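You operate a simulated robot arm through the tools that you are given. There is no shell and no other tool.

You run a simulated two-armed robot. Do the job below in one go: nothing can be reset, and whatever is moved stays where it is left.

## Task
Wipe up the spill on the pantry worktop with the blue cloth there and put it back.

The check looks at the end state, three seconds after you hand in, the way a careful person would. Anything else that was tipped, shoved, dropped, spilled or broken makes it a failure. Flat cloth is picked up by pressing the open fingertips on it (5 to 10 N) and closing them slowly along it; thin cloth reads only 2 to 8 mm in the jaws.

## Robot
Two 7-joint arms with two-finger grippers on one trunk, on a base that moves. Base frame: it is fixed to the floor where the robot stands at the start and does not move with it; the origin is under the middle of the robot, x ahead of it, y to its left, z up. Readings come in m, degrees, newtons and seconds.
The left shoulder is at the start at [0.042, 0.161, 1.13], the right one opposite. With the tool pointing down near the work surface each hand reaches from about 0.28 to 0.74 m from the robot's upright axis, wherever it stands, measured 20 degrees to its own side. Places, roughly: blue cloth [3.75, 1, 1]. Payload 2.45 kg a hand.
The tool frame of a hand sits at the grasp point between the pads (the TCP): z along the fingers, y along the line on which they close. The tips reach 0.026 m beyond it. The gripper opens to 0.096 m; its body begins 0.069 m behind the TCP.
Orientation is that of the tool frame in the base frame, as a unit quaternion [x, y, z, w]. With the fingers straight down and closing along the base's y, the tool's x points along the base's -x, its y along +y and its z along -z.

## Interface
- The arms move only by the tool nudge_tool. It takes "left_rows", "right_rows" or both (then of equal length, played together; a hand with none holds still); each is a list of rows, each a list of 7 numbers: the shift along the tool's x, y, z in m, then the turn, a rotation vector about the tool's x, y, z in degrees, then the opening, from 0 (shut) to 1 (fully open). In form: [[dx, dy, dz, wx, wy, wz, hand], ...]. A call has 1 to 20 rows; each row is the pose to reach, as a shift and turn from the pose commanded when the call began, along the tool's axes at that moment. Rows are played at 5 a second. More than 0.05 m and 8.6 degrees between two rows, or a gripper value outside its range, and nothing of the call is played. A pose out of reach is approached as far as the arm can. The call stops where the force on the tool passes 40 N (or 10 N more than at its start, if that is more) or the arm is blocked; 0.2 s more then pass. Each finger travels about 0.1199 m/s and halts on what it meets, pressing with about 31 N; the grip force reading is that of the motor and also rises with nothing between the fingers. The clock runs only during rows and for 0.2 s after the last one: add rows that repeat a pose to give the fingers time. The reply holds the time, the measured pose of the TCP, the force on the tool along the base axes, the opening and the grip force, in the units named above and with some noise, with the torque about the TCP (base axes, N m) and any sound that the robot's microphone picked up.
- Cameras (640 x 400 px; columns grow to the right, rows downward): "scene" is now at [0.1185, 0.004, 1.6097]; the picture's right is [0.05, -1.00, -0.00], its down [-0.71, -0.04, -0.71] and it looks along [0.71, 0.04, -0.71] (base axes); focal length 251 px, centre (320, 200). "left" rides on the left gripper at [0.082, -0.003, -0.098] in its tool frame; the picture's right is [0.04, 1.00, 0.00], its down [-0.73, 0.03, -0.68] and it looks along [-0.68, 0.03, 0.73] (tool axes); focal length 256 px, centre (320, 200). "right" rides on the right gripper at [0.082, 0.003, -0.098] in its tool frame; the picture's right is [-0.04, 1.00, 0.00], its down [-0.73, -0.03, -0.68] and it looks along [-0.68, -0.03, 0.73] (tool axes); focal length 256 px, centre (320, 200). There is no depth. A picture from a camera that has moved, and an enlarged one, comes with that camera's place and axes in the base frame and with its lens.
- get_image(camera): a new picture of that camera. The clock stands still meanwhile.
- slide_trunk(by): moves the trunk up (or, below 0, down) by that many m; the arms and the scene camera ride with it, the base frame stays. It gives what a move gives, with no picture.
- drive_base(legs): drives the robot by 1 to 6 legs, each [ahead, left, turn to the left] in m, m and degrees, along the robot's own axes; the way and the turn of a leg run together, so that a leg with both is an arc; at most 1.5 m and 180 degrees a leg. The arms and the cameras ride along, it lands a little off, and it stops where it bumps. It gives what a move gives.
- pan_tilt(pan, tilt): turns the head with the scene camera to pan (to the left, within 120 degrees either way) and tilt (down, from -29 to 69), counted from straight ahead of the robot (the tilt from the chest, where the trunk bows). It gives what a move gives.
- close_up(camera, box): a new picture of the part [left, top, right, bottom] of that camera's present view, enlarged. The clock stands still meanwhile.
- close_job(): hands the job in; it is judged then, once.

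Places have to be worked out from the pictures, the camera data and where the tool is seen. Open the grippers and draw the arms clear of the work before you hand the job in, unless the task says otherwise.

The tools are called after "Emit:" by a JSON object that holds its "name" and its "arguments". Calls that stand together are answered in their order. nudge_tool: Moves the arms, as the interface text tells. Its arguments: {"type":"object","properties":{"left_rows":{"type":"array"},"right_rows":{"type":"array"}},"required":[]} The other tools are called the same way: slide_trunk (by) moves the trunk up or down; drive_base (legs) drives the base; pan_tilt (pan, tilt) turns the head that bears the scene camera; get_image (camera) takes a picture; close_up (camera, box) takes an enlarged picture of a part of a camera's view; close_job () hands the job in.

At the start:

```text
time: 0.0
left_tool_pos: [0.5433, 0.1901, 1.057]
left_tcp_rot: [0.0, 1.0, 0.0, -0.001]
left_contact_force: [-0.9, 0.3, -0.3]
left_ft_torque: [0.02, 0.04, -0.01]
left_gripper_width: 0.0961
left_grip_force: 0.0
right_tool_pos: [0.5768, -0.2609, 1.1514]
right_tcp_rot: [-0.001, 1.0, -0.001, 0.0]
right_contact_force: [0.0, -0.5, 0.0]
right_ft_torque: [-0.02, -0.02, 0.0]
right_gripper_width: 0.0961
right_grip_force: 0.1
trunk travel left (down, up): [-0.3, 0.267]
robot x, y, heading: [-0.0016, 0.0021, 0.2]
head pan, tilt (commanded): [2.9, 44.7]
```

scene: 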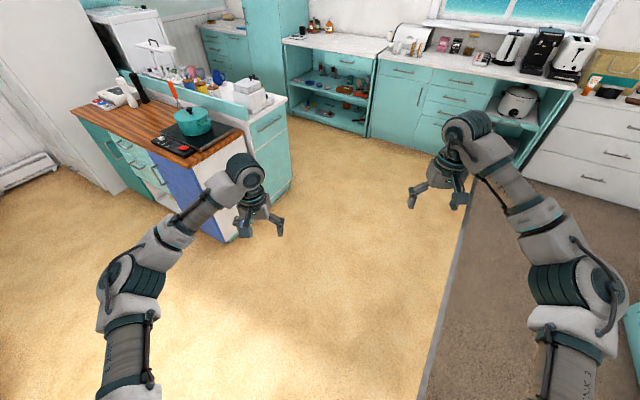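
right: 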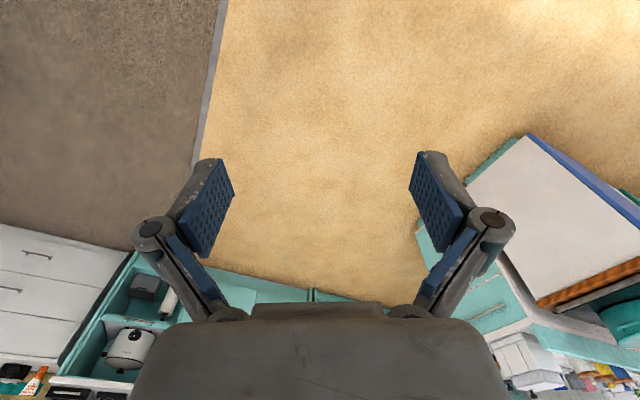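
left: 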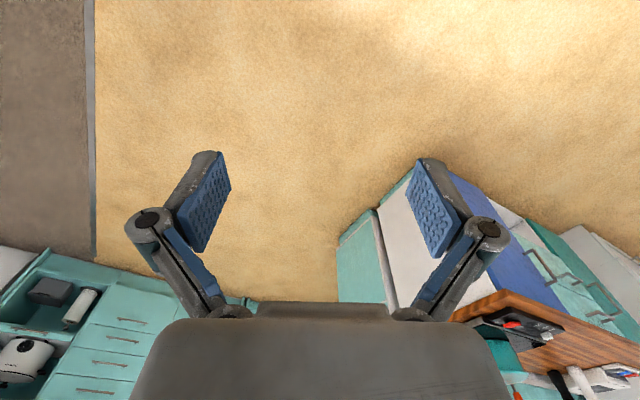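

The scene shows an island on the left and a long counter along the far wall; the cloth is about at [3.75, 1, 1], far ahead-left. I raise the head to look toward it.

Emit:
{"name": "pan_tilt", "arguments": {"pan": 10, "tilt": 15}}

Emit:
{"name": "get_image", "arguments": {"camera": "scene"}}

```text
time: 0.9
left_tool_pos: [0.5383, 0.19, 1.0595]
left_tcp_rot: [0.0, 1.0, 0.0, 0.002]
left_contact_force: [0.0, 0.7, 0.7]
left_ft_torque: [0.01, 0.02, -0.02]
left_gripper_width: 0.0958
left_grip_force: 0.1
right_tool_pos: [0.5748, -0.2606, 1.1528]
right_tcp_rot: [-0.001, 1.0, 0.001, 0.001]
right_contact_force: [0.3, -0.3, 0.5]
right_ft_torque: [-0.01, 0.03, 0.01]
right_gripper_width: 0.0958
right_grip_force: 0.1
trunk travel left (down, up): [-0.3, 0.267]
robot x, y, heading: [0.0024, -0.0014, -0.0]
head pan, tilt (commanded): [10.0, 15.0]
```

```text
taken
camera scene: at [0.1293, 0.0161, 1.656], right [0.17, -0.98, 0.0], down [-0.26, -0.04, -0.96], along [0.95, 0.17, -0.26], focal length 251 px, centre (320, 200)
```

scene: 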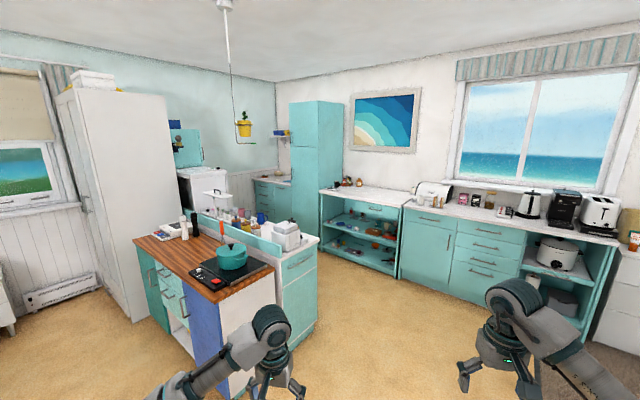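

The cloth should project near pixel (297,177), by the tall cupboard. I enlarge that area.

Emit:
{"name": "close_up", "arguments": {"camera": "scene", "box": [230, 120, 420, 240]}}

Emit:
{"name": "close_up", "arguments": {"camera": "scene", "box": [130, 170, 330, 295]}}

```text
3.33 times, centred on (325, 180) of scene
camera zoom: at [0.1293, 0.0161, 1.656], right [0.17, -0.98, 0.0], down [-0.26, -0.04, -0.96], along [0.95, 0.17, -0.26], focal length 836 px, centre (303, 267)
```

zoom: 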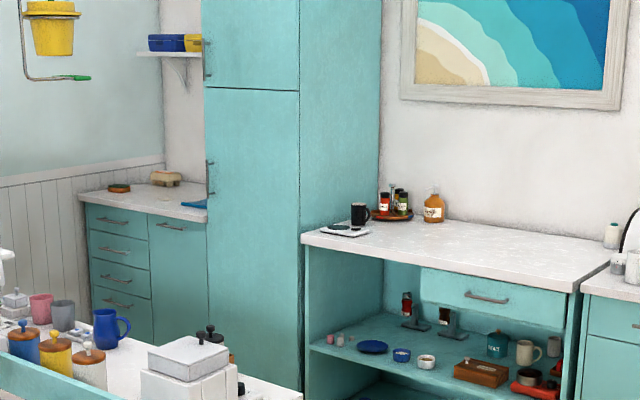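

```text
3.20 times, centred on (230, 232) of scene
camera zoom: at [0.1293, 0.0161, 1.656], right [0.17, -0.98, 0.0], down [-0.26, -0.04, -0.96], along [0.95, 0.17, -0.26], focal length 802 px, centre (608, 96)
```

zoom: 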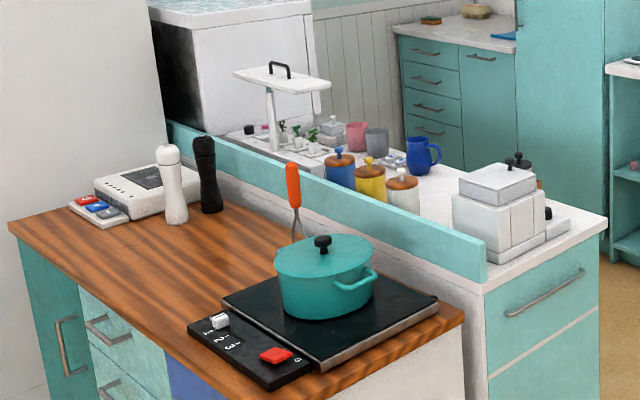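

The blue cloth is visible at the right end of the small worktop left of the tall cupboard; the room is turned about −30° to my frame, with an aisle about 1 m wide behind the island. I first retract both hands and lift them a bit before driving.

Emit:
{"name": "nudge_tool", "arguments": {"left_rows": [[0.04, 0, -0.03, 0, 0, 0, 1], [0.08, 0, -0.06, 0, 0, 0, 1], [0.12, 0, -0.09, 0, 0, 0, 1], [0.15, 0, -0.12, 0, 0, 0, 1], [0.15, 0, -0.15, 0, 0, 0, 1]], "right_rows": [[0.04, 0, -0.01, 0, 0, 0, 1], [0.08, 0, -0.02, 0, 0, 0, 1], [0.12, 0, -0.04, 0, 0, 0, 1], [0.16, 0, -0.05, 0, 0, 0, 1], [0.185, 0, -0.05, 0, 0, 0, 1]]}}

Emit:
{"name": "drive_base", "arguments": {"legs": [[0, 0, -30]]}}

Emit:
{"name": "pan_tilt", "arguments": {"pan": 30, "tilt": 20}}

Emit:
{"name": "get_image", "arguments": {"camera": "scene"}}

```text
time: 2.1
left_tool_pos: [0.3885, 0.1905, 1.2091]
left_tcp_rot: [-0.002, 1.0, 0.0, 0.001]
left_contact_force: [0.2, 0.4, 0.4]
left_ft_torque: [0.03, 0.03, 0.01]
left_gripper_width: 0.096
left_grip_force: 0.1
right_tool_pos: [0.3897, -0.2627, 1.2045]
right_tcp_rot: [0.0, 1.0, 0.0, 0.0]
right_contact_force: [-0.6, -0.6, 0.1]
right_ft_torque: [0.0, 0.04, -0.02]
right_gripper_width: 0.096
right_grip_force: 0.1
trunk travel left (down, up): [-0.3, 0.267]
robot x, y, heading: [0.0006, -0.0027, 0.1]
head pan, tilt (commanded): [10.0, 15.0]
```

```text
time: 4.0
left_tool_pos: [0.4331, -0.0318, 1.2092]
left_tcp_rot: [0.262, 0.965, 0.0, 0.001]
left_contact_force: [-0.2, 0.5, 0.0]
left_ft_torque: [-0.03, 0.02, 0.0]
left_gripper_width: 0.0959
left_grip_force: 0.1
right_tool_pos: [0.2027, -0.424, 1.2057]
right_tcp_rot: [0.262, 0.965, 0.0, 0.001]
right_contact_force: [-0.3, 0.2, 0.2]
right_ft_torque: [-0.05, -0.01, 0.02]
right_gripper_width: 0.0961
right_grip_force: 0.0
trunk travel left (down, up): [-0.3, 0.267]
robot x, y, heading: [-0.0016, -0.0007, -30.1]
head pan, tilt (commanded): [10.0, 15.0]
```

```text
time: 4.9
left_tool_pos: [0.4299, -0.0305, 1.2104]
left_tcp_rot: [0.261, 0.965, -0.001, 0.003]
left_contact_force: [-0.5, -0.1, -0.3]
left_ft_torque: [0.0, 0.02, 0.03]
left_gripper_width: 0.0961
left_grip_force: 0.1
right_tool_pos: [0.2001, -0.4207, 1.2061]
right_tcp_rot: [0.262, 0.965, -0.001, 0.003]
right_contact_force: [0.5, -0.3, -0.5]
right_ft_torque: [-0.02, 0.0, 0.03]
right_gripper_width: 0.0958
right_grip_force: 0.0
trunk travel left (down, up): [-0.3, 0.267]
robot x, y, heading: [-0.0022, 0.0011, -30.2]
head pan, tilt (commanded): [30.0, 20.0]
```

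```text
taken
camera scene: at [0.1228, -0.0181, 1.6482], right [-0.01, -1.0, 0.0], down [-0.34, 0.0, -0.94], along [0.94, -0.01, -0.34], focal length 251 px, centre (320, 200)
```

scene: 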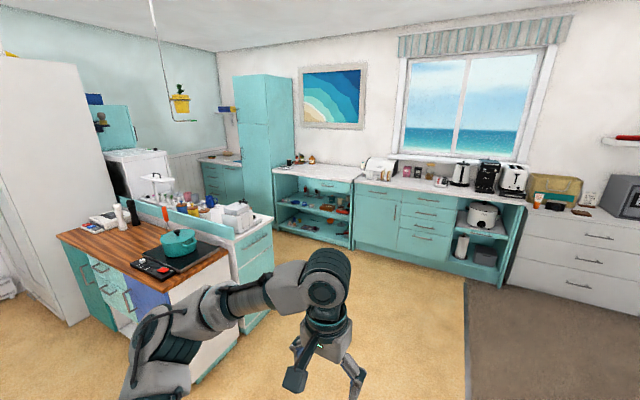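

Heading is −30°, and the aisle entrance is clear. I drive ahead 1.0 m, then look left again.

Emit:
{"name": "drive_base", "arguments": {"legs": [[1.0, 0, 0]]}}

Emit:
{"name": "pan_tilt", "arguments": {"pan": 60, "tilt": 25}}

Emit:
{"name": "get_image", "arguments": {"camera": "scene"}}

```text
time: 10.0
left_tool_pos: [1.2868, -0.5263, 1.211]
left_tcp_rot: [0.26, 0.966, 0.0, 0.003]
left_contact_force: [0.0, 0.1, 0.0]
left_ft_torque: [-0.02, 0.01, 0.04]
left_gripper_width: 0.0957
left_grip_force: 0.0
right_tool_pos: [1.0587, -0.9205, 1.2062]
right_tcp_rot: [0.26, 0.966, -0.001, 0.002]
right_contact_force: [-0.8, 0.3, -0.6]
right_ft_torque: [0.02, -0.02, -0.01]
right_gripper_width: 0.096
right_grip_force: 0.0
trunk travel left (down, up): [-0.3, 0.267]
robot x, y, heading: [0.8563, -0.5001, -30.2]
head pan, tilt (commanded): [30.0, 20.0]
```

```text
time: 11.0
left_tool_pos: [1.2847, -0.5266, 1.2123]
left_tcp_rot: [0.26, 0.966, -0.002, 0.004]
left_contact_force: [-0.3, 0.2, -0.8]
left_ft_torque: [-0.04, -0.02, -0.01]
left_gripper_width: 0.0962
left_grip_force: 0.1
right_tool_pos: [1.0557, -0.9175, 1.2075]
right_tcp_rot: [0.26, 0.966, -0.001, 0.004]
right_contact_force: [0.5, -0.1, 1.3]
right_ft_torque: [0.0, -0.01, 0.0]
right_gripper_width: 0.096
right_grip_force: 0.0
trunk travel left (down, up): [-0.3, 0.267]
robot x, y, heading: [0.8565, -0.4955, -30.4]
head pan, tilt (commanded): [60.0, 25.0]
```

```text
taken
camera scene: at [0.9664, -0.4706, 1.6402], right [0.5, -0.87, 0.0], down [-0.37, -0.21, -0.91], along [0.78, 0.45, -0.42], focal length 251 px, centre (320, 200)
```

scene: 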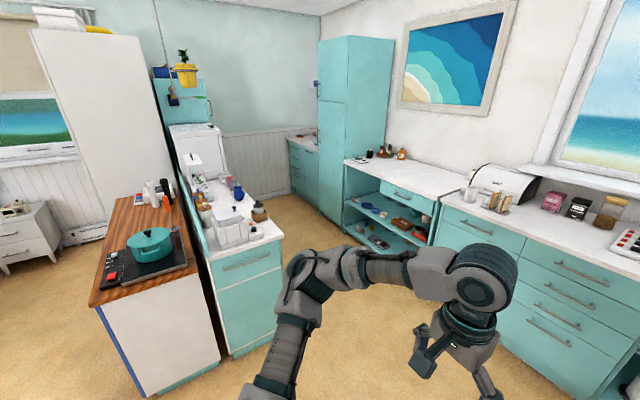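

The hanging pot triangulates to over the island, clear of the aisle. I look down to judge my base's size and where the aisle edges are.

Emit:
{"name": "pan_tilt", "arguments": {"pan": 40, "tilt": 69}}

Emit:
{"name": "get_image", "arguments": {"camera": "scene"}}

```text
time: 12.1
left_tool_pos: [1.2843, -0.5264, 1.2129]
left_tcp_rot: [0.26, 0.966, -0.001, 0.004]
left_contact_force: [0.5, -0.6, 0.1]
left_ft_torque: [-0.01, 0.03, 0.03]
left_gripper_width: 0.096
left_grip_force: 0.0
right_tool_pos: [1.0564, -0.9191, 1.2077]
right_tcp_rot: [0.26, 0.966, -0.001, 0.005]
right_contact_force: [1.0, -1.1, -0.5]
right_ft_torque: [0.0, -0.01, 0.04]
right_gripper_width: 0.0957
right_grip_force: 0.2
trunk travel left (down, up): [-0.3, 0.267]
robot x, y, heading: [0.8554, -0.4989, -30.3]
head pan, tilt (commanded): [40.0, 68.8]
```

```text
taken
camera scene: at [0.9417, -0.5068, 1.5808], right [0.17, -0.99, 0.0], down [-0.92, -0.16, -0.36], along [0.35, 0.06, -0.93], focal length 251 px, centre (320, 200)
```

scene: 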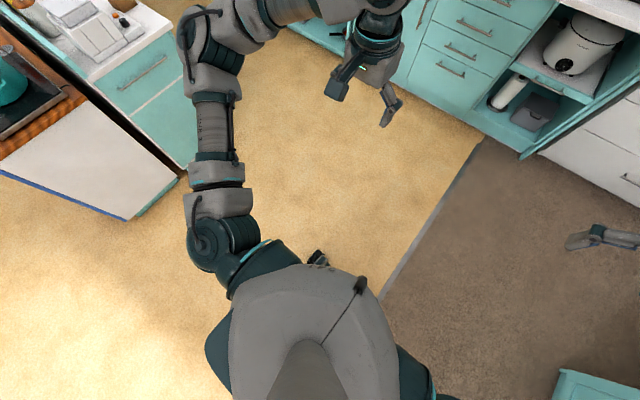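

The base seems to reach only ~0.27 m from the axis. I retract the hands a little more and drive ahead to the middle of the aisle entrance.

Emit:
{"name": "nudge_tool", "arguments": {"left_rows": [[0.03, 0, 0, 0, 0, 0, 1], [0.06, 0, 0, 0, 0, 0, 1]], "right_rows": [[0.03, 0, 0, 0, 0, 0, 1], [0.06, 0, 0, 0, 0, 0, 1]]}}

Emit:
{"name": "drive_base", "arguments": {"legs": [[0.82, 0, 0]]}}

Emit:
{"name": "pan_tilt", "arguments": {"pan": 75, "tilt": 30}}

Emit:
{"name": "get_image", "arguments": {"camera": "scene"}}

```text
time: 12.7
left_tool_pos: [1.2288, -0.4954, 1.2117]
left_tcp_rot: [0.259, 0.966, -0.001, 0.005]
left_contact_force: [0.5, 0.2, 0.1]
left_ft_torque: [-0.01, -0.01, 0.0]
left_gripper_width: 0.096
left_grip_force: 0.1
right_tool_pos: [1.003, -0.8883, 1.2082]
right_tcp_rot: [0.26, 0.966, -0.001, 0.005]
right_contact_force: [-1.2, -0.2, 0.0]
right_ft_torque: [-0.04, -0.01, -0.03]
right_gripper_width: 0.096
right_grip_force: 0.2
trunk travel left (down, up): [-0.3, 0.267]
robot x, y, heading: [0.8558, -0.5016, -29.8]
head pan, tilt (commanded): [40.0, 68.8]
```

```text
time: 17.1
left_tool_pos: [1.9551, -0.9153, 1.2116]
left_tcp_rot: [0.259, 0.966, -0.002, 0.004]
left_contact_force: [-0.3, -1.0, 0.3]
left_ft_torque: [-0.01, -0.01, 0.01]
left_gripper_width: 0.0961
left_grip_force: 0.0
right_tool_pos: [1.7287, -1.3073, 1.2086]
right_tcp_rot: [0.26, 0.966, -0.001, 0.004]
right_contact_force: [0.1, 0.8, -0.3]
right_ft_torque: [-0.03, 0.0, 0.03]
right_gripper_width: 0.0962
right_grip_force: 0.0
trunk travel left (down, up): [-0.3, 0.267]
robot x, y, heading: [1.5832, -0.9194, -30.1]
head pan, tilt (commanded): [40.0, 68.8]
```

```text
time: 18.2
left_tool_pos: [1.9526, -0.9143, 1.2131]
left_tcp_rot: [0.26, 0.966, -0.001, 0.005]
left_contact_force: [-0.4, 0.4, -0.6]
left_ft_torque: [-0.03, 0.0, -0.02]
left_gripper_width: 0.0962
left_grip_force: 0.0
right_tool_pos: [1.7243, -1.3076, 1.2094]
right_tcp_rot: [0.259, 0.966, -0.002, 0.005]
right_contact_force: [0.0, 0.4, -0.1]
right_ft_torque: [0.03, 0.02, -0.03]
right_gripper_width: 0.0959
right_grip_force: 0.1
trunk travel left (down, up): [-0.3, 0.267]
robot x, y, heading: [1.5789, -0.9181, -30.1]
head pan, tilt (commanded): [75.0, 30.0]
```

```text
taken
camera scene: at [1.6735, -0.8719, 1.6322], right [0.71, -0.71, 0.0], down [-0.36, -0.35, -0.87], along [0.61, 0.61, -0.5], focal length 251 px, centre (320, 200)
```

scene: 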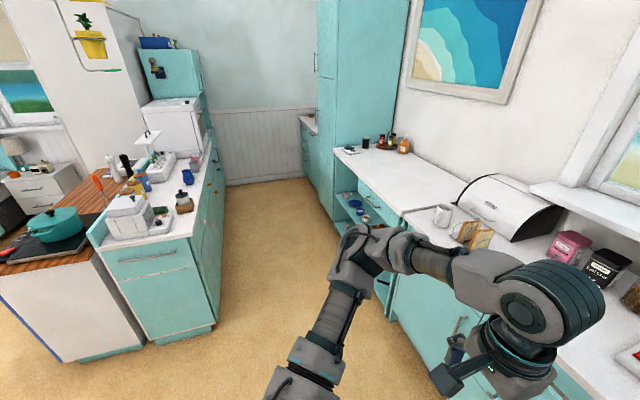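

From two views the counters are ~0.9 m high, the aisle runs about n = 1.5 to 2.55 along the −30° direction, and I stand at n ≈ 1.83. I drive 0.17 ahead to centre and strafe left 1.2 m along the aisle.

Emit:
{"name": "drive_base", "arguments": {"legs": [[0.17, 0, 0], [0, 1.2, 0]]}}

Emit:
{"name": "pan_tilt", "arguments": {"pan": 60, "tilt": 30}}

Emit:
{"name": "get_image", "arguments": {"camera": "scene"}}

```text
time: 25.3
left_tool_pos: [2.688, 0.0369, 1.213]
left_tcp_rot: [0.251, 0.968, -0.001, 0.005]
left_contact_force: [0.4, -0.3, 0.7]
left_ft_torque: [0.0, 0.02, -0.03]
left_gripper_width: 0.0958
left_grip_force: 0.1
right_tool_pos: [2.4663, -0.3607, 1.2087]
right_tcp_rot: [0.252, 0.968, -0.001, 0.005]
right_contact_force: [0.4, 1.0, 0.1]
right_ft_torque: [0.02, -0.01, -0.03]
right_gripper_width: 0.0963
right_grip_force: 0.1
trunk travel left (down, up): [-0.3, 0.267]
robot x, y, heading: [2.3191, 0.0295, -29.2]
head pan, tilt (commanded): [75.0, 30.0]
```

```text
time: 26.1
left_tool_pos: [2.685, 0.0383, 1.2142]
left_tcp_rot: [0.251, 0.968, -0.001, 0.006]
left_contact_force: [-0.2, 0.2, 0.1]
left_ft_torque: [-0.02, 0.0, -0.01]
left_gripper_width: 0.096
left_grip_force: 0.1
right_tool_pos: [2.4638, -0.3583, 1.2092]
right_tcp_rot: [0.252, 0.968, 0.0, 0.006]
right_contact_force: [0.1, -0.4, -0.3]
right_ft_torque: [-0.03, -0.02, 0.0]
right_gripper_width: 0.0962
right_grip_force: 0.1
trunk travel left (down, up): [-0.3, 0.267]
robot x, y, heading: [2.315, 0.0266, -28.9]
head pan, tilt (commanded): [60.0, 30.0]
```

```text
taken
camera scene: at [2.4207, 0.0547, 1.6324], right [0.51, -0.86, 0.0], down [-0.43, -0.25, -0.87], along [0.74, 0.45, -0.5], focal length 251 px, centre (320, 200)
```

scene: 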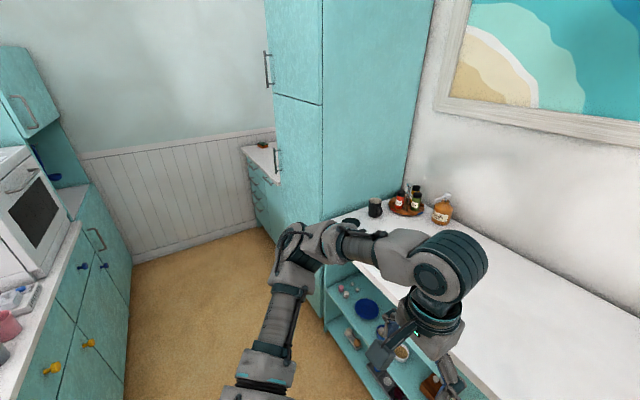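

I'm at the shelf counter; the small pantry worktop front edge is at roughly n = 2.57, spanning 0.8 m to the far wall. I strafe on 1.0 m with a small heading correction and look again.

Emit:
{"name": "drive_base", "arguments": {"legs": [[0, 1.0, -1]]}}

Emit:
{"name": "pan_tilt", "arguments": {"pan": 45, "tilt": 30}}

Emit:
{"name": "get_image", "arguments": {"camera": "scene"}}

```text
time: 31.2
left_tool_pos: [3.1746, 0.9053, 1.2136]
left_tcp_rot: [0.255, 0.967, 0.0, 0.006]
left_contact_force: [-0.1, -0.4, -0.1]
left_ft_torque: [-0.01, -0.01, 0.0]
left_gripper_width: 0.096
left_grip_force: 0.0
right_tool_pos: [2.9529, 0.5113, 1.2101]
right_tcp_rot: [0.256, 0.967, -0.001, 0.007]
right_contact_force: [0.0, -0.1, -0.2]
right_ft_torque: [0.03, 0.0, 0.0]
right_gripper_width: 0.0959
right_grip_force: 0.1
trunk travel left (down, up): [-0.3, 0.267]
robot x, y, heading: [2.8037, 0.8981, -29.8]
head pan, tilt (commanded): [60.0, 30.0]
```

```text
time: 32.0
left_tool_pos: [3.1728, 0.9084, 1.2143]
left_tcp_rot: [0.256, 0.967, -0.002, 0.007]
left_contact_force: [-0.7, -0.5, 0.0]
left_ft_torque: [0.01, -0.02, 0.02]
left_gripper_width: 0.0959
left_grip_force: 0.1
right_tool_pos: [2.9495, 0.5132, 1.2117]
right_tcp_rot: [0.256, 0.967, -0.002, 0.008]
right_contact_force: [-0.2, -0.6, 0.0]
right_ft_torque: [-0.02, -0.02, 0.05]
right_gripper_width: 0.0959
right_grip_force: 0.0
trunk travel left (down, up): [-0.3, 0.267]
robot x, y, heading: [2.8094, 0.896, -29.8]
head pan, tilt (commanded): [45.0, 30.0]
```

```text
taken
camera scene: at [2.9215, 0.9042, 1.6322], right [0.27, -0.96, 0.0], down [-0.48, -0.13, -0.87], along [0.83, 0.23, -0.5], focal length 251 px, centre (320, 200)
```

scene: 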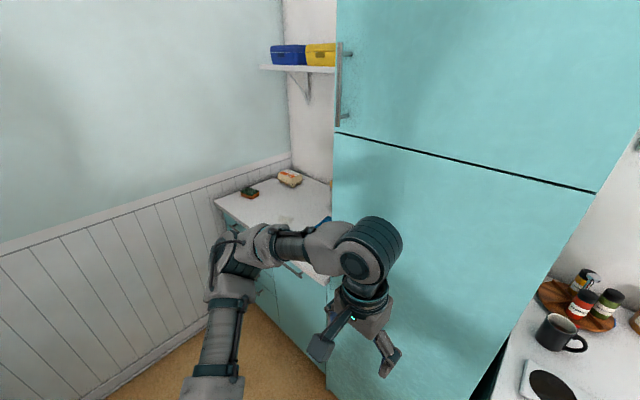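

The worktop spans u ≈ 2.67–3.6 with front at n ≈ 2.55; the cloth is near [3.93, 1.16] and there's a faint stain near [3.88, 1.35]. I'll use the left hand, so I pull the right hand further back to clear the cupboard, then check the right arm's extent.

Emit:
{"name": "nudge_tool", "arguments": {"right_rows": [[0.03, 0, 0, 0, 0, 0, 1], [0.06, 0, 0, 0, 0, 0, 1], [0.09, 0, 0, 0, 0, 0, 1]]}}

Emit:
{"name": "pan_tilt", "arguments": {"pan": -20, "tilt": 55}}

Emit:
{"name": "get_image", "arguments": {"camera": "scene"}}

```text
time: 32.8
left_tool_pos: [3.1735, 0.909, 1.214]
left_tcp_rot: [0.255, 0.967, -0.002, 0.008]
left_contact_force: [0.3, 1.2, -0.7]
left_ft_torque: [0.0, -0.04, -0.01]
left_gripper_width: 0.0959
left_grip_force: 0.1
right_tool_pos: [2.8732, 0.5572, 1.2101]
right_tcp_rot: [0.257, 0.966, -0.002, 0.006]
right_contact_force: [0.9, 0.1, 0.1]
right_ft_torque: [-0.03, -0.02, 0.02]
right_gripper_width: 0.0961
right_grip_force: 0.0
trunk travel left (down, up): [-0.3, 0.267]
robot x, y, heading: [2.806, 0.8976, -29.1]
head pan, tilt (commanded): [45.0, 30.0]
```

```text
time: 34.2
left_tool_pos: [3.1734, 0.9086, 1.2149]
left_tcp_rot: [0.256, 0.967, -0.002, 0.006]
left_contact_force: [0.1, 0.2, 0.0]
left_ft_torque: [0.0, -0.01, -0.02]
left_gripper_width: 0.096
left_grip_force: 0.1
right_tool_pos: [2.8753, 0.556, 1.209]
right_tcp_rot: [0.256, 0.967, -0.001, 0.007]
right_contact_force: [-0.3, 0.0, -0.2]
right_ft_torque: [0.01, -0.03, -0.02]
right_gripper_width: 0.096
right_grip_force: 0.1
trunk travel left (down, up): [-0.3, 0.267]
robot x, y, heading: [2.8005, 0.8966, -29.5]
head pan, tilt (commanded): [-20.0, 55.0]
```

```text
taken
camera scene: at [2.8811, 0.8261, 1.5961], right [-0.76, -0.65, 0.0], down [-0.53, 0.62, -0.57], along [0.37, -0.44, -0.82], focal length 251 px, centre (320, 200)
```

scene: 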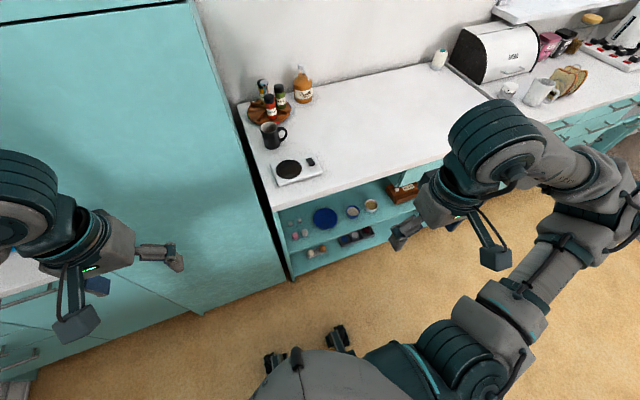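

The right arm is clear and the base front reaches ~0.27 m ahead. I strafe 0.72 m left to stand in front of the pantry worktop.

Emit:
{"name": "drive_base", "arguments": {"legs": [[0, 0.72, -0.5]]}}

Emit:
{"name": "pan_tilt", "arguments": {"pan": 10, "tilt": 40}}

Emit:
{"name": "get_image", "arguments": {"camera": "scene"}}

Emit:
{"name": "get_image", "arguments": {"camera": "left"}}

```text
time: 38.1
left_tool_pos: [3.5236, 1.5175, 1.2166]
left_tcp_rot: [0.258, 0.966, 0.003, 0.009]
left_contact_force: [0.0, -0.1, -0.4]
left_ft_torque: [0.04, 0.05, -0.02]
left_gripper_width: 0.096
left_grip_force: 0.1
right_tool_pos: [3.2213, 1.1676, 1.2092]
right_tcp_rot: [0.259, 0.966, 0.004, 0.008]
right_contact_force: [0.6, -0.3, -0.6]
right_ft_torque: [0.0, 0.01, 0.01]
right_gripper_width: 0.0958
right_grip_force: 0.1
trunk travel left (down, up): [-0.3, 0.267]
robot x, y, heading: [3.1621, 1.5208, -29.9]
head pan, tilt (commanded): [-20.0, 55.0]
```

```text
time: 39.0
left_tool_pos: [3.5235, 1.5201, 1.2161]
left_tcp_rot: [0.259, 0.966, 0.001, 0.01]
left_contact_force: [0.4, -0.2, -0.2]
left_ft_torque: [0.02, 0.0, 0.01]
left_gripper_width: 0.0962
left_grip_force: 0.1
right_tool_pos: [3.2217, 1.1696, 1.2087]
right_tcp_rot: [0.26, 0.966, 0.002, 0.009]
right_contact_force: [0.2, 0.5, 0.5]
right_ft_torque: [0.02, -0.01, -0.03]
right_gripper_width: 0.0962
right_grip_force: 0.0
trunk travel left (down, up): [-0.3, 0.267]
robot x, y, heading: [3.1585, 1.5146, -30.2]
head pan, tilt (commanded): [10.0, 40.0]
```

```text
taken
camera scene: at [3.2629, 1.461, 1.6168], right [-0.34, -0.94, -0.01], down [-0.6, 0.23, -0.76], along [0.72, -0.26, -0.64], focal length 251 px, centre (320, 200)
```

scene: 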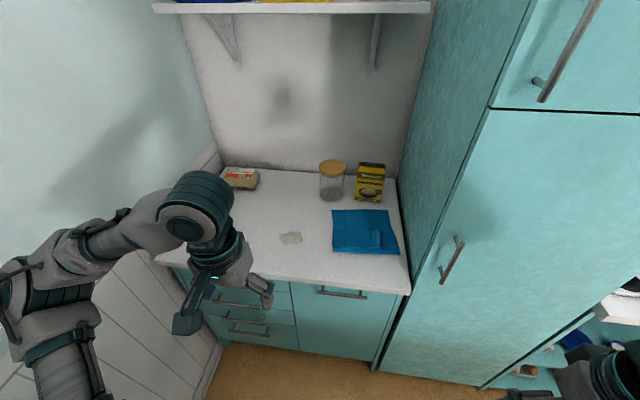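

```text
taken
camera left: at [3.4494, 1.559, 1.3138], right [0.47, 0.89, 0.01], down [0.64, -0.34, 0.69], along [0.61, -0.32, -0.72], focal length 256 px, centre (320, 200)
```

left: 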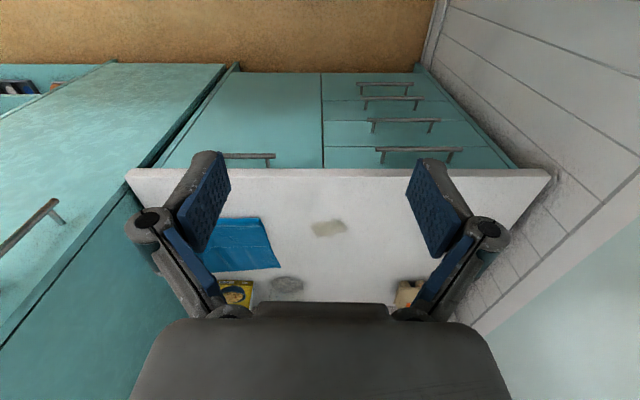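

The worktop shows a folded blue cloth, a small yellowish spill to its left, a jar, a yellow packet and a red/beige item. I enlarge the work area.

Emit:
{"name": "close_up", "arguments": {"camera": "scene", "box": [200, 140, 420, 300]}}

Emit:
{"name": "close_up", "arguments": {"camera": "left", "box": [180, 150, 500, 320]}}

```text
2.50 times, centred on (310, 220) of scene
camera zoom: at [3.2629, 1.461, 1.6168], right [-0.34, -0.94, -0.01], down [-0.6, 0.23, -0.76], along [0.72, -0.26, -0.64], focal length 627 px, centre (345, 150)
```

zoom: 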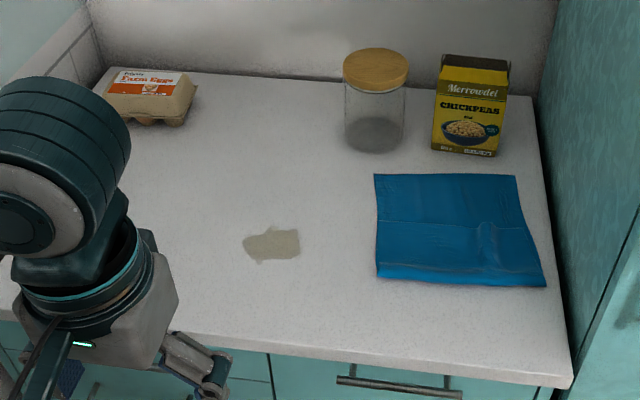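

```text
2.00 times, centred on (340, 235) of left
camera zoom: at [3.4494, 1.559, 1.3138], right [0.47, 0.89, 0.01], down [0.64, -0.34, 0.69], along [0.61, -0.32, -0.72], focal length 512 px, centre (280, 130)
```

zoom: 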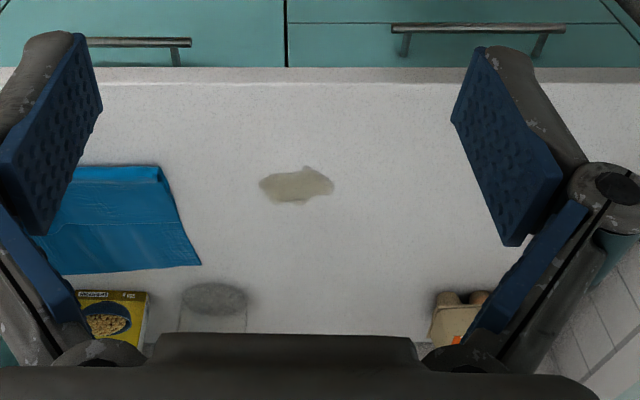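

Triangulating gives worktop z ≈ 0.885, spill centre ≈ [3.92, 1.34], cloth ≈ 0.24 m square centred ≈ [3.84, 1.06]. I drive 0.2 m ahead so the left hand can work comfortably over both.

Emit:
{"name": "drive_base", "arguments": {"legs": [[0.19, -0.03, 0]]}}

Emit:
{"name": "pan_tilt", "arguments": {"pan": 0, "tilt": 50}}

Emit:
{"name": "get_image", "arguments": {"camera": "scene"}}

Emit:
{"name": "get_image", "arguments": {"camera": "left"}}

```text
time: 40.6
left_tool_pos: [3.6756, 1.4029, 1.215]
left_tcp_rot: [0.261, 0.965, -0.002, 0.008]
left_contact_force: [0.3, -0.3, 0.2]
left_ft_torque: [0.04, 0.03, -0.01]
left_gripper_width: 0.0958
left_grip_force: 0.0
right_tool_pos: [3.3719, 1.0552, 1.2118]
right_tcp_rot: [0.262, 0.965, -0.002, 0.008]
right_contact_force: [0.5, -0.4, 0.1]
right_ft_torque: [0.03, 0.01, -0.02]
right_gripper_width: 0.096
right_grip_force: 0.1
trunk travel left (down, up): [-0.3, 0.267]
robot x, y, heading: [3.3099, 1.395, -30.2]
head pan, tilt (commanded): [10.0, 40.0]
```

```text
time: 41.3
left_tool_pos: [3.6806, 1.4107, 1.2151]
left_tcp_rot: [0.26, 0.965, -0.004, 0.008]
left_contact_force: [0.5, 1.2, -0.1]
left_ft_torque: [-0.07, 0.04, 0.01]
left_gripper_width: 0.096
left_grip_force: 0.0
right_tool_pos: [3.3761, 1.0621, 1.2123]
right_tcp_rot: [0.261, 0.965, -0.004, 0.007]
right_contact_force: [0.2, -0.7, -0.9]
right_ft_torque: [-0.06, 0.01, 0.0]
right_gripper_width: 0.0961
right_grip_force: 0.2
trunk travel left (down, up): [-0.3, 0.267]
robot x, y, heading: [3.3105, 1.3993, -30.0]
head pan, tilt (commanded): [0.0, 50.0]
```

```text
taken
camera scene: at [3.4139, 1.3516, 1.6025], right [-0.5, -0.86, 0.01], down [-0.67, 0.38, -0.64], along [0.55, -0.33, -0.77], focal length 251 px, centre (320, 200)
```

scene: 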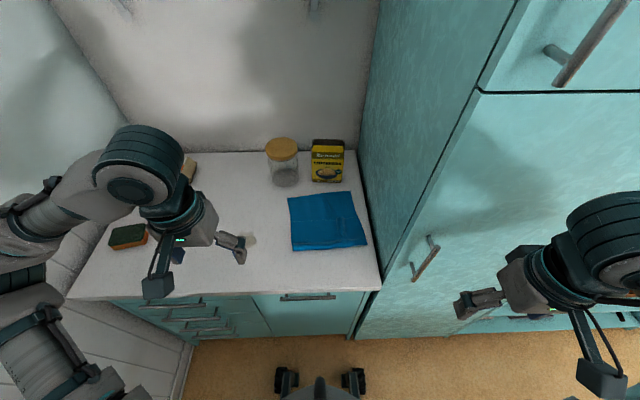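

```text
taken
camera left: at [3.6074, 1.4501, 1.3119], right [0.47, 0.88, 0.0], down [0.64, -0.34, 0.69], along [0.61, -0.33, -0.72], focal length 256 px, centre (320, 200)
```

left: 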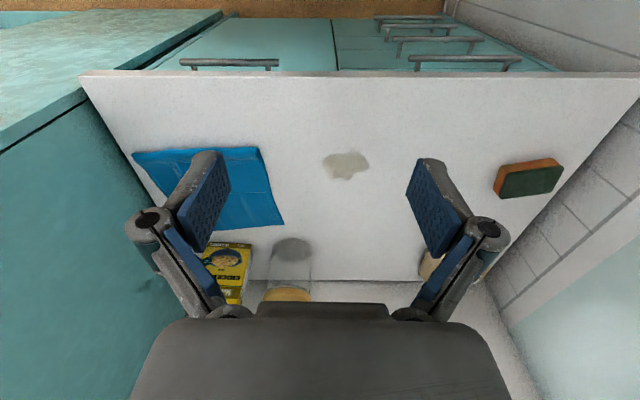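

The left camera agrees: cloth corners ≈ (3.79,1.22), (3.69,0.98), (4.01,1.14), (3.91,0.91); spill ≈ 9.5×6 cm at (3.907,1.349). I move the left hand at safe height to above the cloth's centre (3.84, 1.065).

Emit:
{"name": "nudge_tool", "arguments": {"left_rows": [[-0.0311, -0.0219, 0, 0, 0, 0, 1], [-0.0622, -0.0438, 0, 0, 0, 0, 1], [-0.0933, -0.0657, 0, 0, 0, 0, 1], [-0.1244, -0.0876, 0, 0, 0, 0, 1], [-0.1555, -0.1095, 0, 0, 0, 0, 1], [-0.1866, -0.1314, 0, 0, 0, 0, 1], [-0.2177, -0.1533, 0, 0, 0, 0, 1], [-0.2488, -0.1752, 0, 0, 0, 0, 1], [-0.28, -0.1971, 0, 0, 0, 0, 1], [-0.311, -0.219, 0, 0, 0, 0, 1], [-0.311, -0.219, 0, 0, 0, 0, 1]]}}

Emit:
{"name": "get_image", "arguments": {"camera": "scene"}}

Emit:
{"name": "get_image", "arguments": {"camera": "left"}}

```text
time: 43.7
left_tool_pos: [3.8163, 1.0831, 1.2043]
left_tcp_rot: [0.26, 0.965, -0.002, 0.008]
left_contact_force: [0.5, 0.4, 0.0]
left_ft_torque: [0.01, -0.04, 0.01]
left_gripper_width: 0.0958
left_grip_force: 0.1
left hand out of reach, approached as far as the arm can: row 9, 10, 11
right_tool_pos: [3.3714, 1.0547, 1.2111]
right_tcp_rot: [0.263, 0.965, -0.002, 0.008]
right_contact_force: [0.2, 0.1, 0.6]
right_ft_torque: [-0.03, 0.01, 0.0]
right_gripper_width: 0.096
right_grip_force: 0.1
trunk travel left (down, up): [-0.3, 0.267]
robot x, y, heading: [3.3095, 1.3989, -30.5]
head pan, tilt (commanded): [0.0, 50.0]
```

```text
taken
camera scene: at [3.4048, 1.3339, 1.6025], right [-0.5, -0.86, 0.0], down [-0.66, 0.39, -0.64], along [0.55, -0.32, -0.77], focal length 251 px, centre (320, 200)
```

scene: 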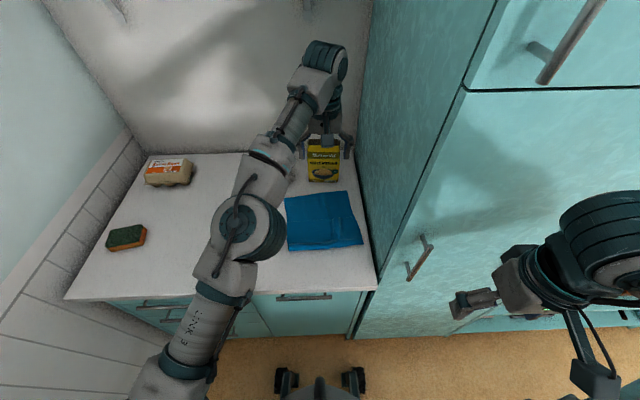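

```text
taken
camera left: at [3.7425, 1.1227, 1.3021], right [0.47, 0.88, 0.0], down [0.64, -0.34, 0.69], along [0.61, -0.32, -0.72], focal length 256 px, centre (320, 200)
```

left: 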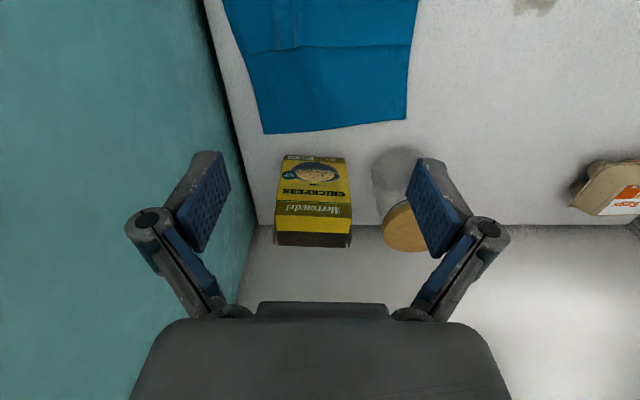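

At this height the arm is near its limit, but the hand is over the cloth's middle and clear of packet and jar. I descend straight to about z = 0.96 and check.

Emit:
{"name": "nudge_tool", "arguments": {"left_rows": [[0.01, 0, 0.035, 0, 0, 0, 1], [0.02, 0, 0.07, 0, 0, 0, 1], [0.02, 0, 0.105, 0, 0, 0, 1], [0.02, 0, 0.14, 0, 0, 0, 1], [0.02, 0, 0.175, 0, 0, 0, 1], [0.02, 0, 0.21, 0, 0, 0, 1], [0.02, 0, 0.25, 0, 0, 0, 1], [0.02, 0, 0.25, 0, 0, 0, 1]]}}

Emit:
{"name": "get_image", "arguments": {"camera": "left"}}

Emit:
{"name": "get_image", "arguments": {"camera": "scene"}}

```text
time: 45.5
left_tool_pos: [3.7984, 1.0956, 0.9521]
left_tcp_rot: [0.262, 0.965, -0.001, 0.01]
left_contact_force: [0.5, -0.2, -0.7]
left_ft_torque: [-0.01, 0.02, -0.01]
left_gripper_width: 0.0963
left_grip_force: 0.1
right_tool_pos: [3.3703, 1.0529, 1.2112]
right_tcp_rot: [0.262, 0.965, 0.0, 0.01]
right_contact_force: [-0.2, -0.1, 1.5]
right_ft_torque: [0.01, -0.02, 0.02]
right_gripper_width: 0.0961
right_grip_force: 0.0
trunk travel left (down, up): [-0.3, 0.267]
robot x, y, heading: [3.3076, 1.3966, -30.4]
head pan, tilt (commanded): [0.0, 50.0]
```

```text
taken
camera left: at [3.725, 1.1341, 1.0496], right [0.47, 0.88, 0.0], down [0.64, -0.34, 0.69], along [0.61, -0.32, -0.72], focal length 256 px, centre (320, 200)
```

left: 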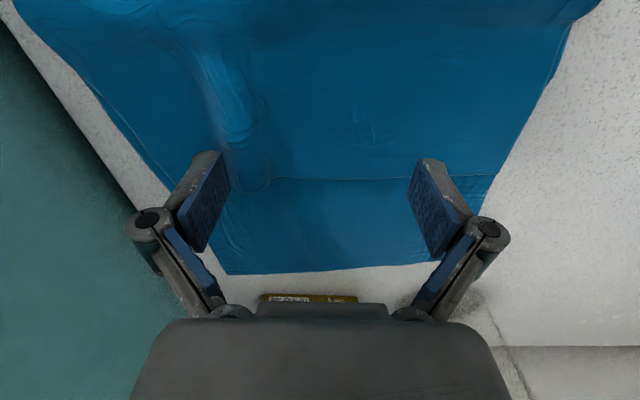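

```text
taken
camera scene: at [3.404, 1.3346, 1.6026], right [-0.5, -0.86, 0.0], down [-0.66, 0.39, -0.64], along [0.55, -0.32, -0.77], focal length 251 px, centre (320, 200)
```

scene: 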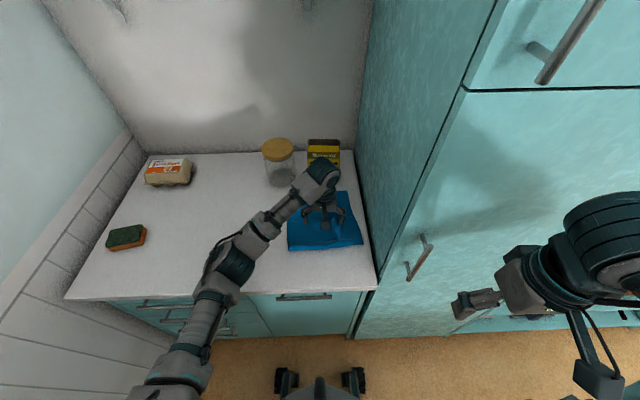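

The open fingers are over the middle of the cloth, both tips on blue. I descend to just above contact, then in small steps reading the force.

Emit:
{"name": "nudge_tool", "arguments": {"left_rows": [[0, 0, 0.015, 0, 0, 0, 1], [0, 0, 0.03, 0, 0, 0, 1], [0, 0, 0.034, 0, 0, 0, 1], [0, 0, 0.034, 0, 0, 0, 1]]}}

```text
time: 46.5
left_tool_pos: [3.7984, 1.0948, 0.9207]
left_tcp_rot: [0.262, 0.965, -0.001, 0.01]
left_contact_force: [0.9, -2.4, 18.5]
left_ft_torque: [-0.15, 0.13, 0.0]
left_gripper_width: 0.0976
left_grip_force: 0.1
right_tool_pos: [3.3704, 1.0538, 1.2115]
right_tcp_rot: [0.263, 0.965, -0.001, 0.009]
right_contact_force: [-0.2, -0.3, -0.1]
right_ft_torque: [-0.01, 0.01, 0.0]
right_gripper_width: 0.0959
right_grip_force: 0.0
trunk travel left (down, up): [-0.3, 0.267]
robot x, y, heading: [3.3094, 1.3976, -30.2]
head pan, tilt (commanded): [0.0, 50.0]
```

Contact at TCP z ≈ 0.921 with 18.5 N, a bit too hard. I back off 1.3 mm to get into the 5–10 N range.

Emit:
{"name": "nudge_tool", "arguments": {"left_rows": [[0, 0, -0.0013, 0, 0, 0, 1], [0, 0, -0.0013, 0, 0, 0, 1]]}}

```text
time: 47.1
left_tool_pos: [3.798, 1.0927, 0.9208]
left_tcp_rot: [0.261, 0.965, -0.001, 0.01]
left_contact_force: [0.5, -0.5, 4.2]
left_ft_torque: [-0.01, 0.02, -0.01]
left_gripper_width: 0.0965
left_grip_force: 0.0
right_tool_pos: [3.3703, 1.053, 1.2104]
right_tcp_rot: [0.262, 0.965, 0.001, 0.009]
right_contact_force: [-0.3, 0.2, 0.8]
right_ft_torque: [-0.01, 0.0, 0.03]
right_gripper_width: 0.096
right_grip_force: 0.0
trunk travel left (down, up): [-0.3, 0.267]
robot x, y, heading: [3.3095, 1.3977, -30.2]
head pan, tilt (commanded): [0.0, 50.0]
```

Now 4.2 N; I add 0.35 mm of press and close the fingers slowly halfway, watching the force.

Emit:
{"name": "nudge_tool", "arguments": {"left_rows": [[0, 0, 0.00035, 0, 0, 0, 1], [0, 0, 0.00035, 0, 0, 0, 0.95], [0, 0, 0.00035, 0, 0, 0, 0.9], [0, 0, 0.00035, 0, 0, 0, 0.85], [0, 0, 0.00035, 0, 0, 0, 0.8], [0, 0, 0.00035, 0, 0, 0, 0.75], [0, 0, 0.00035, 0, 0, 0, 0.7], [0, 0, 0.00035, 0, 0, 0, 0.65], [0, 0, 0.00035, 0, 0, 0, 0.6]]}}

Emit:
{"name": "get_image", "arguments": {"camera": "left"}}

```text
time: 49.1
left_tool_pos: [3.7993, 1.0923, 0.9217]
left_tcp_rot: [0.262, 0.965, 0.0, 0.01]
left_contact_force: [-3.7, 3.1, 22.0]
left_ft_torque: [0.1, 0.15, -0.03]
left_gripper_width: 0.0571
left_grip_force: 22.7
right_tool_pos: [3.3696, 1.0532, 1.2107]
right_tcp_rot: [0.263, 0.965, 0.0, 0.009]
right_contact_force: [0.8, -0.6, -0.4]
right_ft_torque: [0.04, 0.03, -0.02]
right_gripper_width: 0.096
right_grip_force: 0.1
trunk travel left (down, up): [-0.3, 0.267]
robot x, y, heading: [3.3114, 1.3945, -30.5]
head pan, tilt (commanded): [0.0, 50.0]
```

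```text
taken
camera left: at [3.725, 1.1328, 1.0194], right [0.47, 0.88, 0.0], down [0.63, -0.34, 0.69], along [0.61, -0.33, -0.72], focal length 256 px, centre (320, 200)
```

left: 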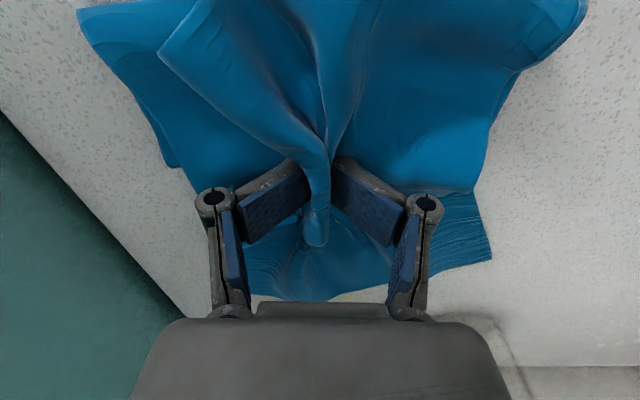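

The cloth is gathering into a ridge between the tips; vertical force has risen to 22 N, so I ease up 1 mm while continuing to close slowly.

Emit:
{"name": "nudge_tool", "arguments": {"left_rows": [[0, 0, -0.001, 0, 0, 0, 0.58], [0, 0, -0.001, 0, 0, 0, 0.53], [0, 0, -0.001, 0, 0, 0, 0.48], [0, 0, -0.001, 0, 0, 0, 0.43], [0, 0, -0.001, 0, 0, 0, 0.38], [0, 0, -0.001, 0, 0, 0, 0.33], [0, 0, -0.001, 0, 0, 0, 0.28], [0, 0, -0.001, 0, 0, 0, 0.23], [0, 0, -0.001, 0, 0, 0, 0.18], [0, 0, -0.001, 0, 0, 0, 0.13], [0, 0, -0.001, 0, 0, 0, 0.06], [0, 0, -0.001, 0, 0, 0, 0.0], [0, 0, -0.001, 0, 0, 0, 0.0]]}}

Emit:
{"name": "get_image", "arguments": {"camera": "left"}}

Emit:
{"name": "get_image", "arguments": {"camera": "scene"}}

```text
time: 50.4
left_tool_pos: [3.7988, 1.0938, 0.9353]
left_tcp_rot: [0.262, 0.965, -0.009, 0.02]
left_contact_force: [4.4, -0.1, 59.1]
left_ft_torque: [0.15, 0.22, -0.03]
left_gripper_width: 0.0277
left_grip_force: 30.0
right_tool_pos: [3.3664, 1.0566, 1.2122]
right_tcp_rot: [0.262, 0.965, -0.001, 0.011]
right_contact_force: [-0.1, 0.2, -0.3]
right_ft_torque: [0.03, 0.03, -0.04]
right_gripper_width: 0.0959
right_grip_force: 0.1
trunk travel left (down, up): [-0.3, 0.267]
robot x, y, heading: [3.3127, 1.3923, -30.4]
head pan, tilt (commanded): [0.0, 50.0]
stopped in row 6 (left hand): the force on the tool passed its limit at 42 N (the readings are from after the stop); the commanded pose is now the measured one
```

```text
taken
camera left: at [3.7233, 1.1346, 1.0304], right [0.47, 0.88, -0.01], down [0.62, -0.33, 0.71], along [0.62, -0.34, -0.7], focal length 256 px, centre (320, 200)
```

left: 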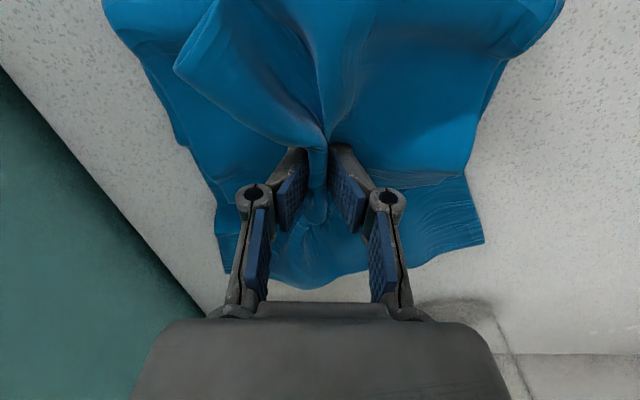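

```text
taken
camera scene: at [3.3989, 1.3419, 1.604], right [-0.5, -0.86, 0.0], down [-0.66, 0.39, -0.64], along [0.56, -0.32, -0.77], focal length 251 px, centre (320, 200)
```

scene: 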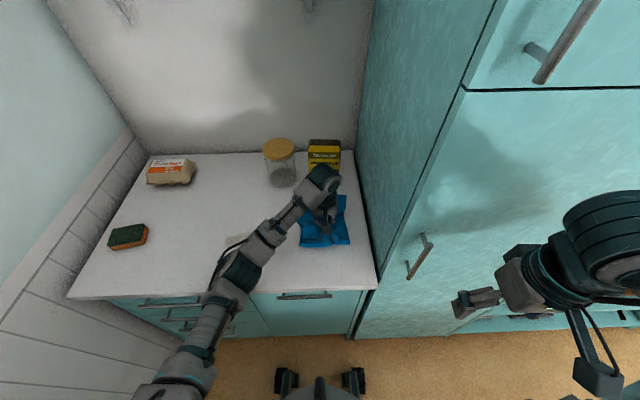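

The tips have met on the cloth and the closing linkage pushes the hand up (59 N). I raise the hand about 1.5 cm while finishing the closing.

Emit:
{"name": "nudge_tool", "arguments": {"left_rows": [[0, 0, -0.006, 0, 0, 0, 0.28], [0, 0, -0.009, 0, 0, 0, 0.22], [0, 0, -0.012, 0, 0, 0, 0.16], [0, 0, -0.014, 0, 0, 0, 0.1], [0, 0, -0.016, 0, 0, 0, 0.04], [0, 0, -0.017, 0, 0, 0, 0.0], [0, 0, -0.017, 0, 0, 0, 0.0], [0, 0, -0.017, 0, 0, 0, 0.0]]}}

Emit:
{"name": "get_image", "arguments": {"camera": "left"}}

```text
time: 52.1
left_tool_pos: [3.7984, 1.0936, 0.9394]
left_tcp_rot: [0.262, 0.965, -0.003, 0.011]
left_contact_force: [-0.3, 0.1, 1.0]
left_ft_torque: [0.04, -0.01, 0.01]
left_gripper_width: 0.0059
left_grip_force: 30.8
right_tool_pos: [3.3706, 1.0536, 1.2109]
right_tcp_rot: [0.261, 0.965, -0.001, 0.009]
right_contact_force: [0.0, 0.3, -0.8]
right_ft_torque: [0.0, 0.02, -0.03]
right_gripper_width: 0.0962
right_grip_force: 0.0
trunk travel left (down, up): [-0.3, 0.267]
robot x, y, heading: [3.3086, 1.398, -30.3]
head pan, tilt (commanded): [0.0, 50.0]
```

```text
taken
camera left: at [3.7245, 1.1332, 1.0369], right [0.47, 0.88, 0.0], down [0.63, -0.34, 0.7], along [0.62, -0.33, -0.72], focal length 256 px, centre (320, 200)
```

left: 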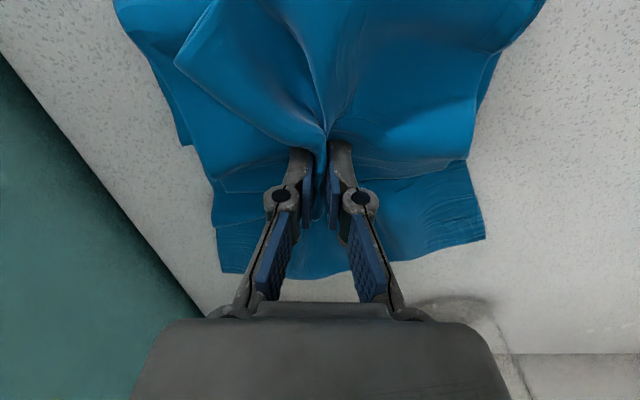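

The jaws read 5.9 mm with 31 N grip, so the cloth is held. I lift 6 cm and check that it comes along.

Emit:
{"name": "nudge_tool", "arguments": {"left_rows": [[0, 0, -0.02, 0, 0, 0, 0], [0, 0, -0.04, 0, 0, 0, 0], [0, 0, -0.06, 0, 0, 0, 0], [0, 0, -0.06, 0, 0, 0, 0]]}}

Emit:
{"name": "get_image", "arguments": {"camera": "left"}}

Emit:
{"name": "close_up", "arguments": {"camera": "scene", "box": [180, 120, 400, 300]}}

```text
time: 53.1
left_tool_pos: [3.7954, 1.0946, 1.0015]
left_tcp_rot: [0.262, 0.965, -0.003, 0.013]
left_contact_force: [0.8, 0.7, 0.4]
left_ft_torque: [0.05, 0.02, 0.02]
left_gripper_width: 0.0056
left_grip_force: 31.0
right_tool_pos: [3.3709, 1.0528, 1.2124]
right_tcp_rot: [0.262, 0.965, -0.001, 0.01]
right_contact_force: [0.5, 1.1, -0.5]
right_ft_torque: [0.0, 0.0, 0.01]
right_gripper_width: 0.0957
right_grip_force: 0.1
trunk travel left (down, up): [-0.3, 0.267]
robot x, y, heading: [3.3104, 1.3962, -30.3]
head pan, tilt (commanded): [0.0, 50.0]
```

```text
taken
camera left: at [3.7234, 1.1344, 1.0983], right [0.47, 0.88, 0.0], down [0.63, -0.34, 0.7], along [0.62, -0.33, -0.72], focal length 256 px, centre (320, 200)
```

left: 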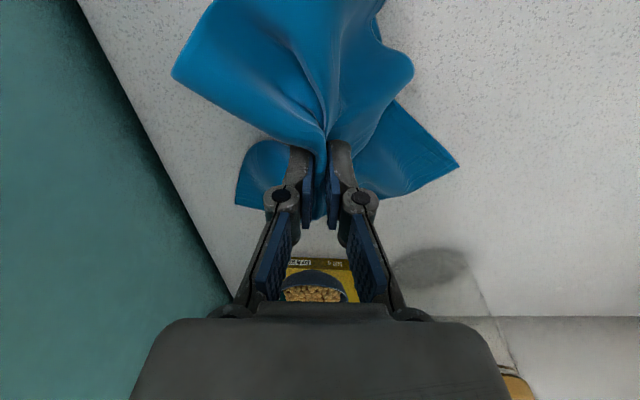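

```text
2.22 times, centred on (290, 210) of scene
camera zoom: at [3.4063, 1.3367, 1.6025], right [-0.5, -0.86, 0.0], down [-0.66, 0.39, -0.64], along [0.55, -0.32, -0.77], focal length 557 px, centre (387, 178)
```

zoom: 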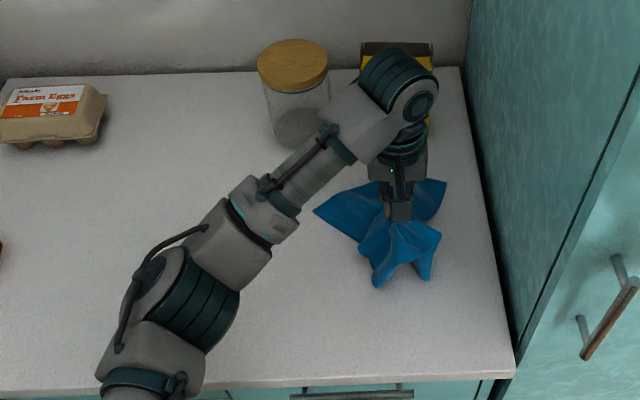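

The cloth hangs well from the gripper. I carry it 0.28 m left at slightly higher height, to above the spill.

Emit:
{"name": "nudge_tool", "arguments": {"left_rows": [[0, 0, -0.02, 0, 0, 0, 0], [0.004, 0.034, -0.03, 0, 0, 0, 0], [0.008, 0.069, -0.03, 0, 0, 0, 0], [0.012, 0.103, -0.03, 0, 0, 0, 0], [0.016, 0.138, -0.03, 0, 0, 0, 0], [0.02, 0.172, -0.03, 0, 0, 0, 0], [0.024, 0.207, -0.03, 0, 0, 0, 0], [0.028, 0.241, -0.03, 0, 0, 0, 0], [0.032, 0.276, -0.03, 0, 0, 0, 0], [0.032, 0.276, -0.03, 0, 0, 0, 0]]}}

Emit:
{"name": "get_image", "arguments": {"camera": "left"}}

Emit:
{"name": "get_image", "arguments": {"camera": "scene"}}

```text
time: 55.4
left_tool_pos: [3.9083, 1.3516, 1.0321]
left_tcp_rot: [0.261, 0.965, -0.005, 0.012]
left_contact_force: [0.1, 0.2, -0.5]
left_ft_torque: [0.0, 0.0, 0.01]
left_gripper_width: 0.0058
left_grip_force: 30.8
right_tool_pos: [3.3706, 1.055, 1.2118]
right_tcp_rot: [0.262, 0.965, -0.001, 0.008]
right_contact_force: [0.3, 1.2, 0.0]
right_ft_torque: [-0.02, 0.0, -0.03]
right_gripper_width: 0.0959
right_grip_force: 0.1
trunk travel left (down, up): [-0.3, 0.267]
robot x, y, heading: [3.3099, 1.3934, -30.4]
head pan, tilt (commanded): [0.0, 50.0]
```

```text
taken
camera left: at [3.8345, 1.3917, 1.1278], right [0.47, 0.88, 0.0], down [0.63, -0.34, 0.7], along [0.61, -0.33, -0.72], focal length 256 px, centre (320, 200)
```

left: 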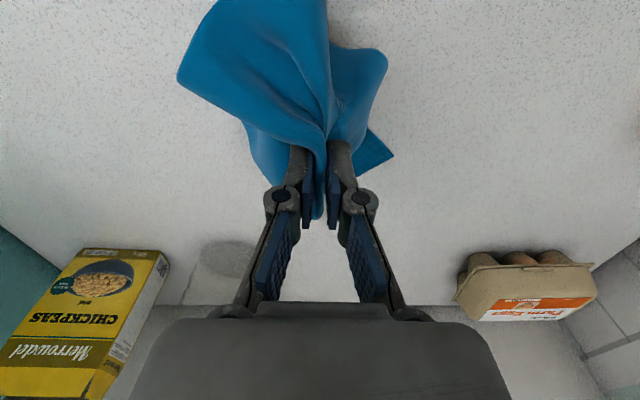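

```text
taken
camera scene: at [3.4078, 1.3402, 1.6025], right [-0.5, -0.86, 0.0], down [-0.66, 0.39, -0.64], along [0.55, -0.32, -0.77], focal length 251 px, centre (320, 200)
```

scene: 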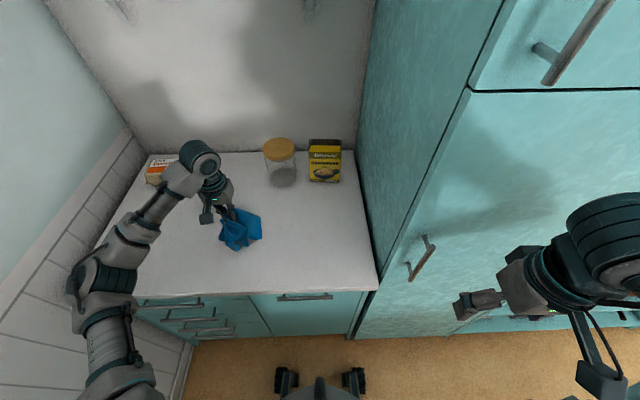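

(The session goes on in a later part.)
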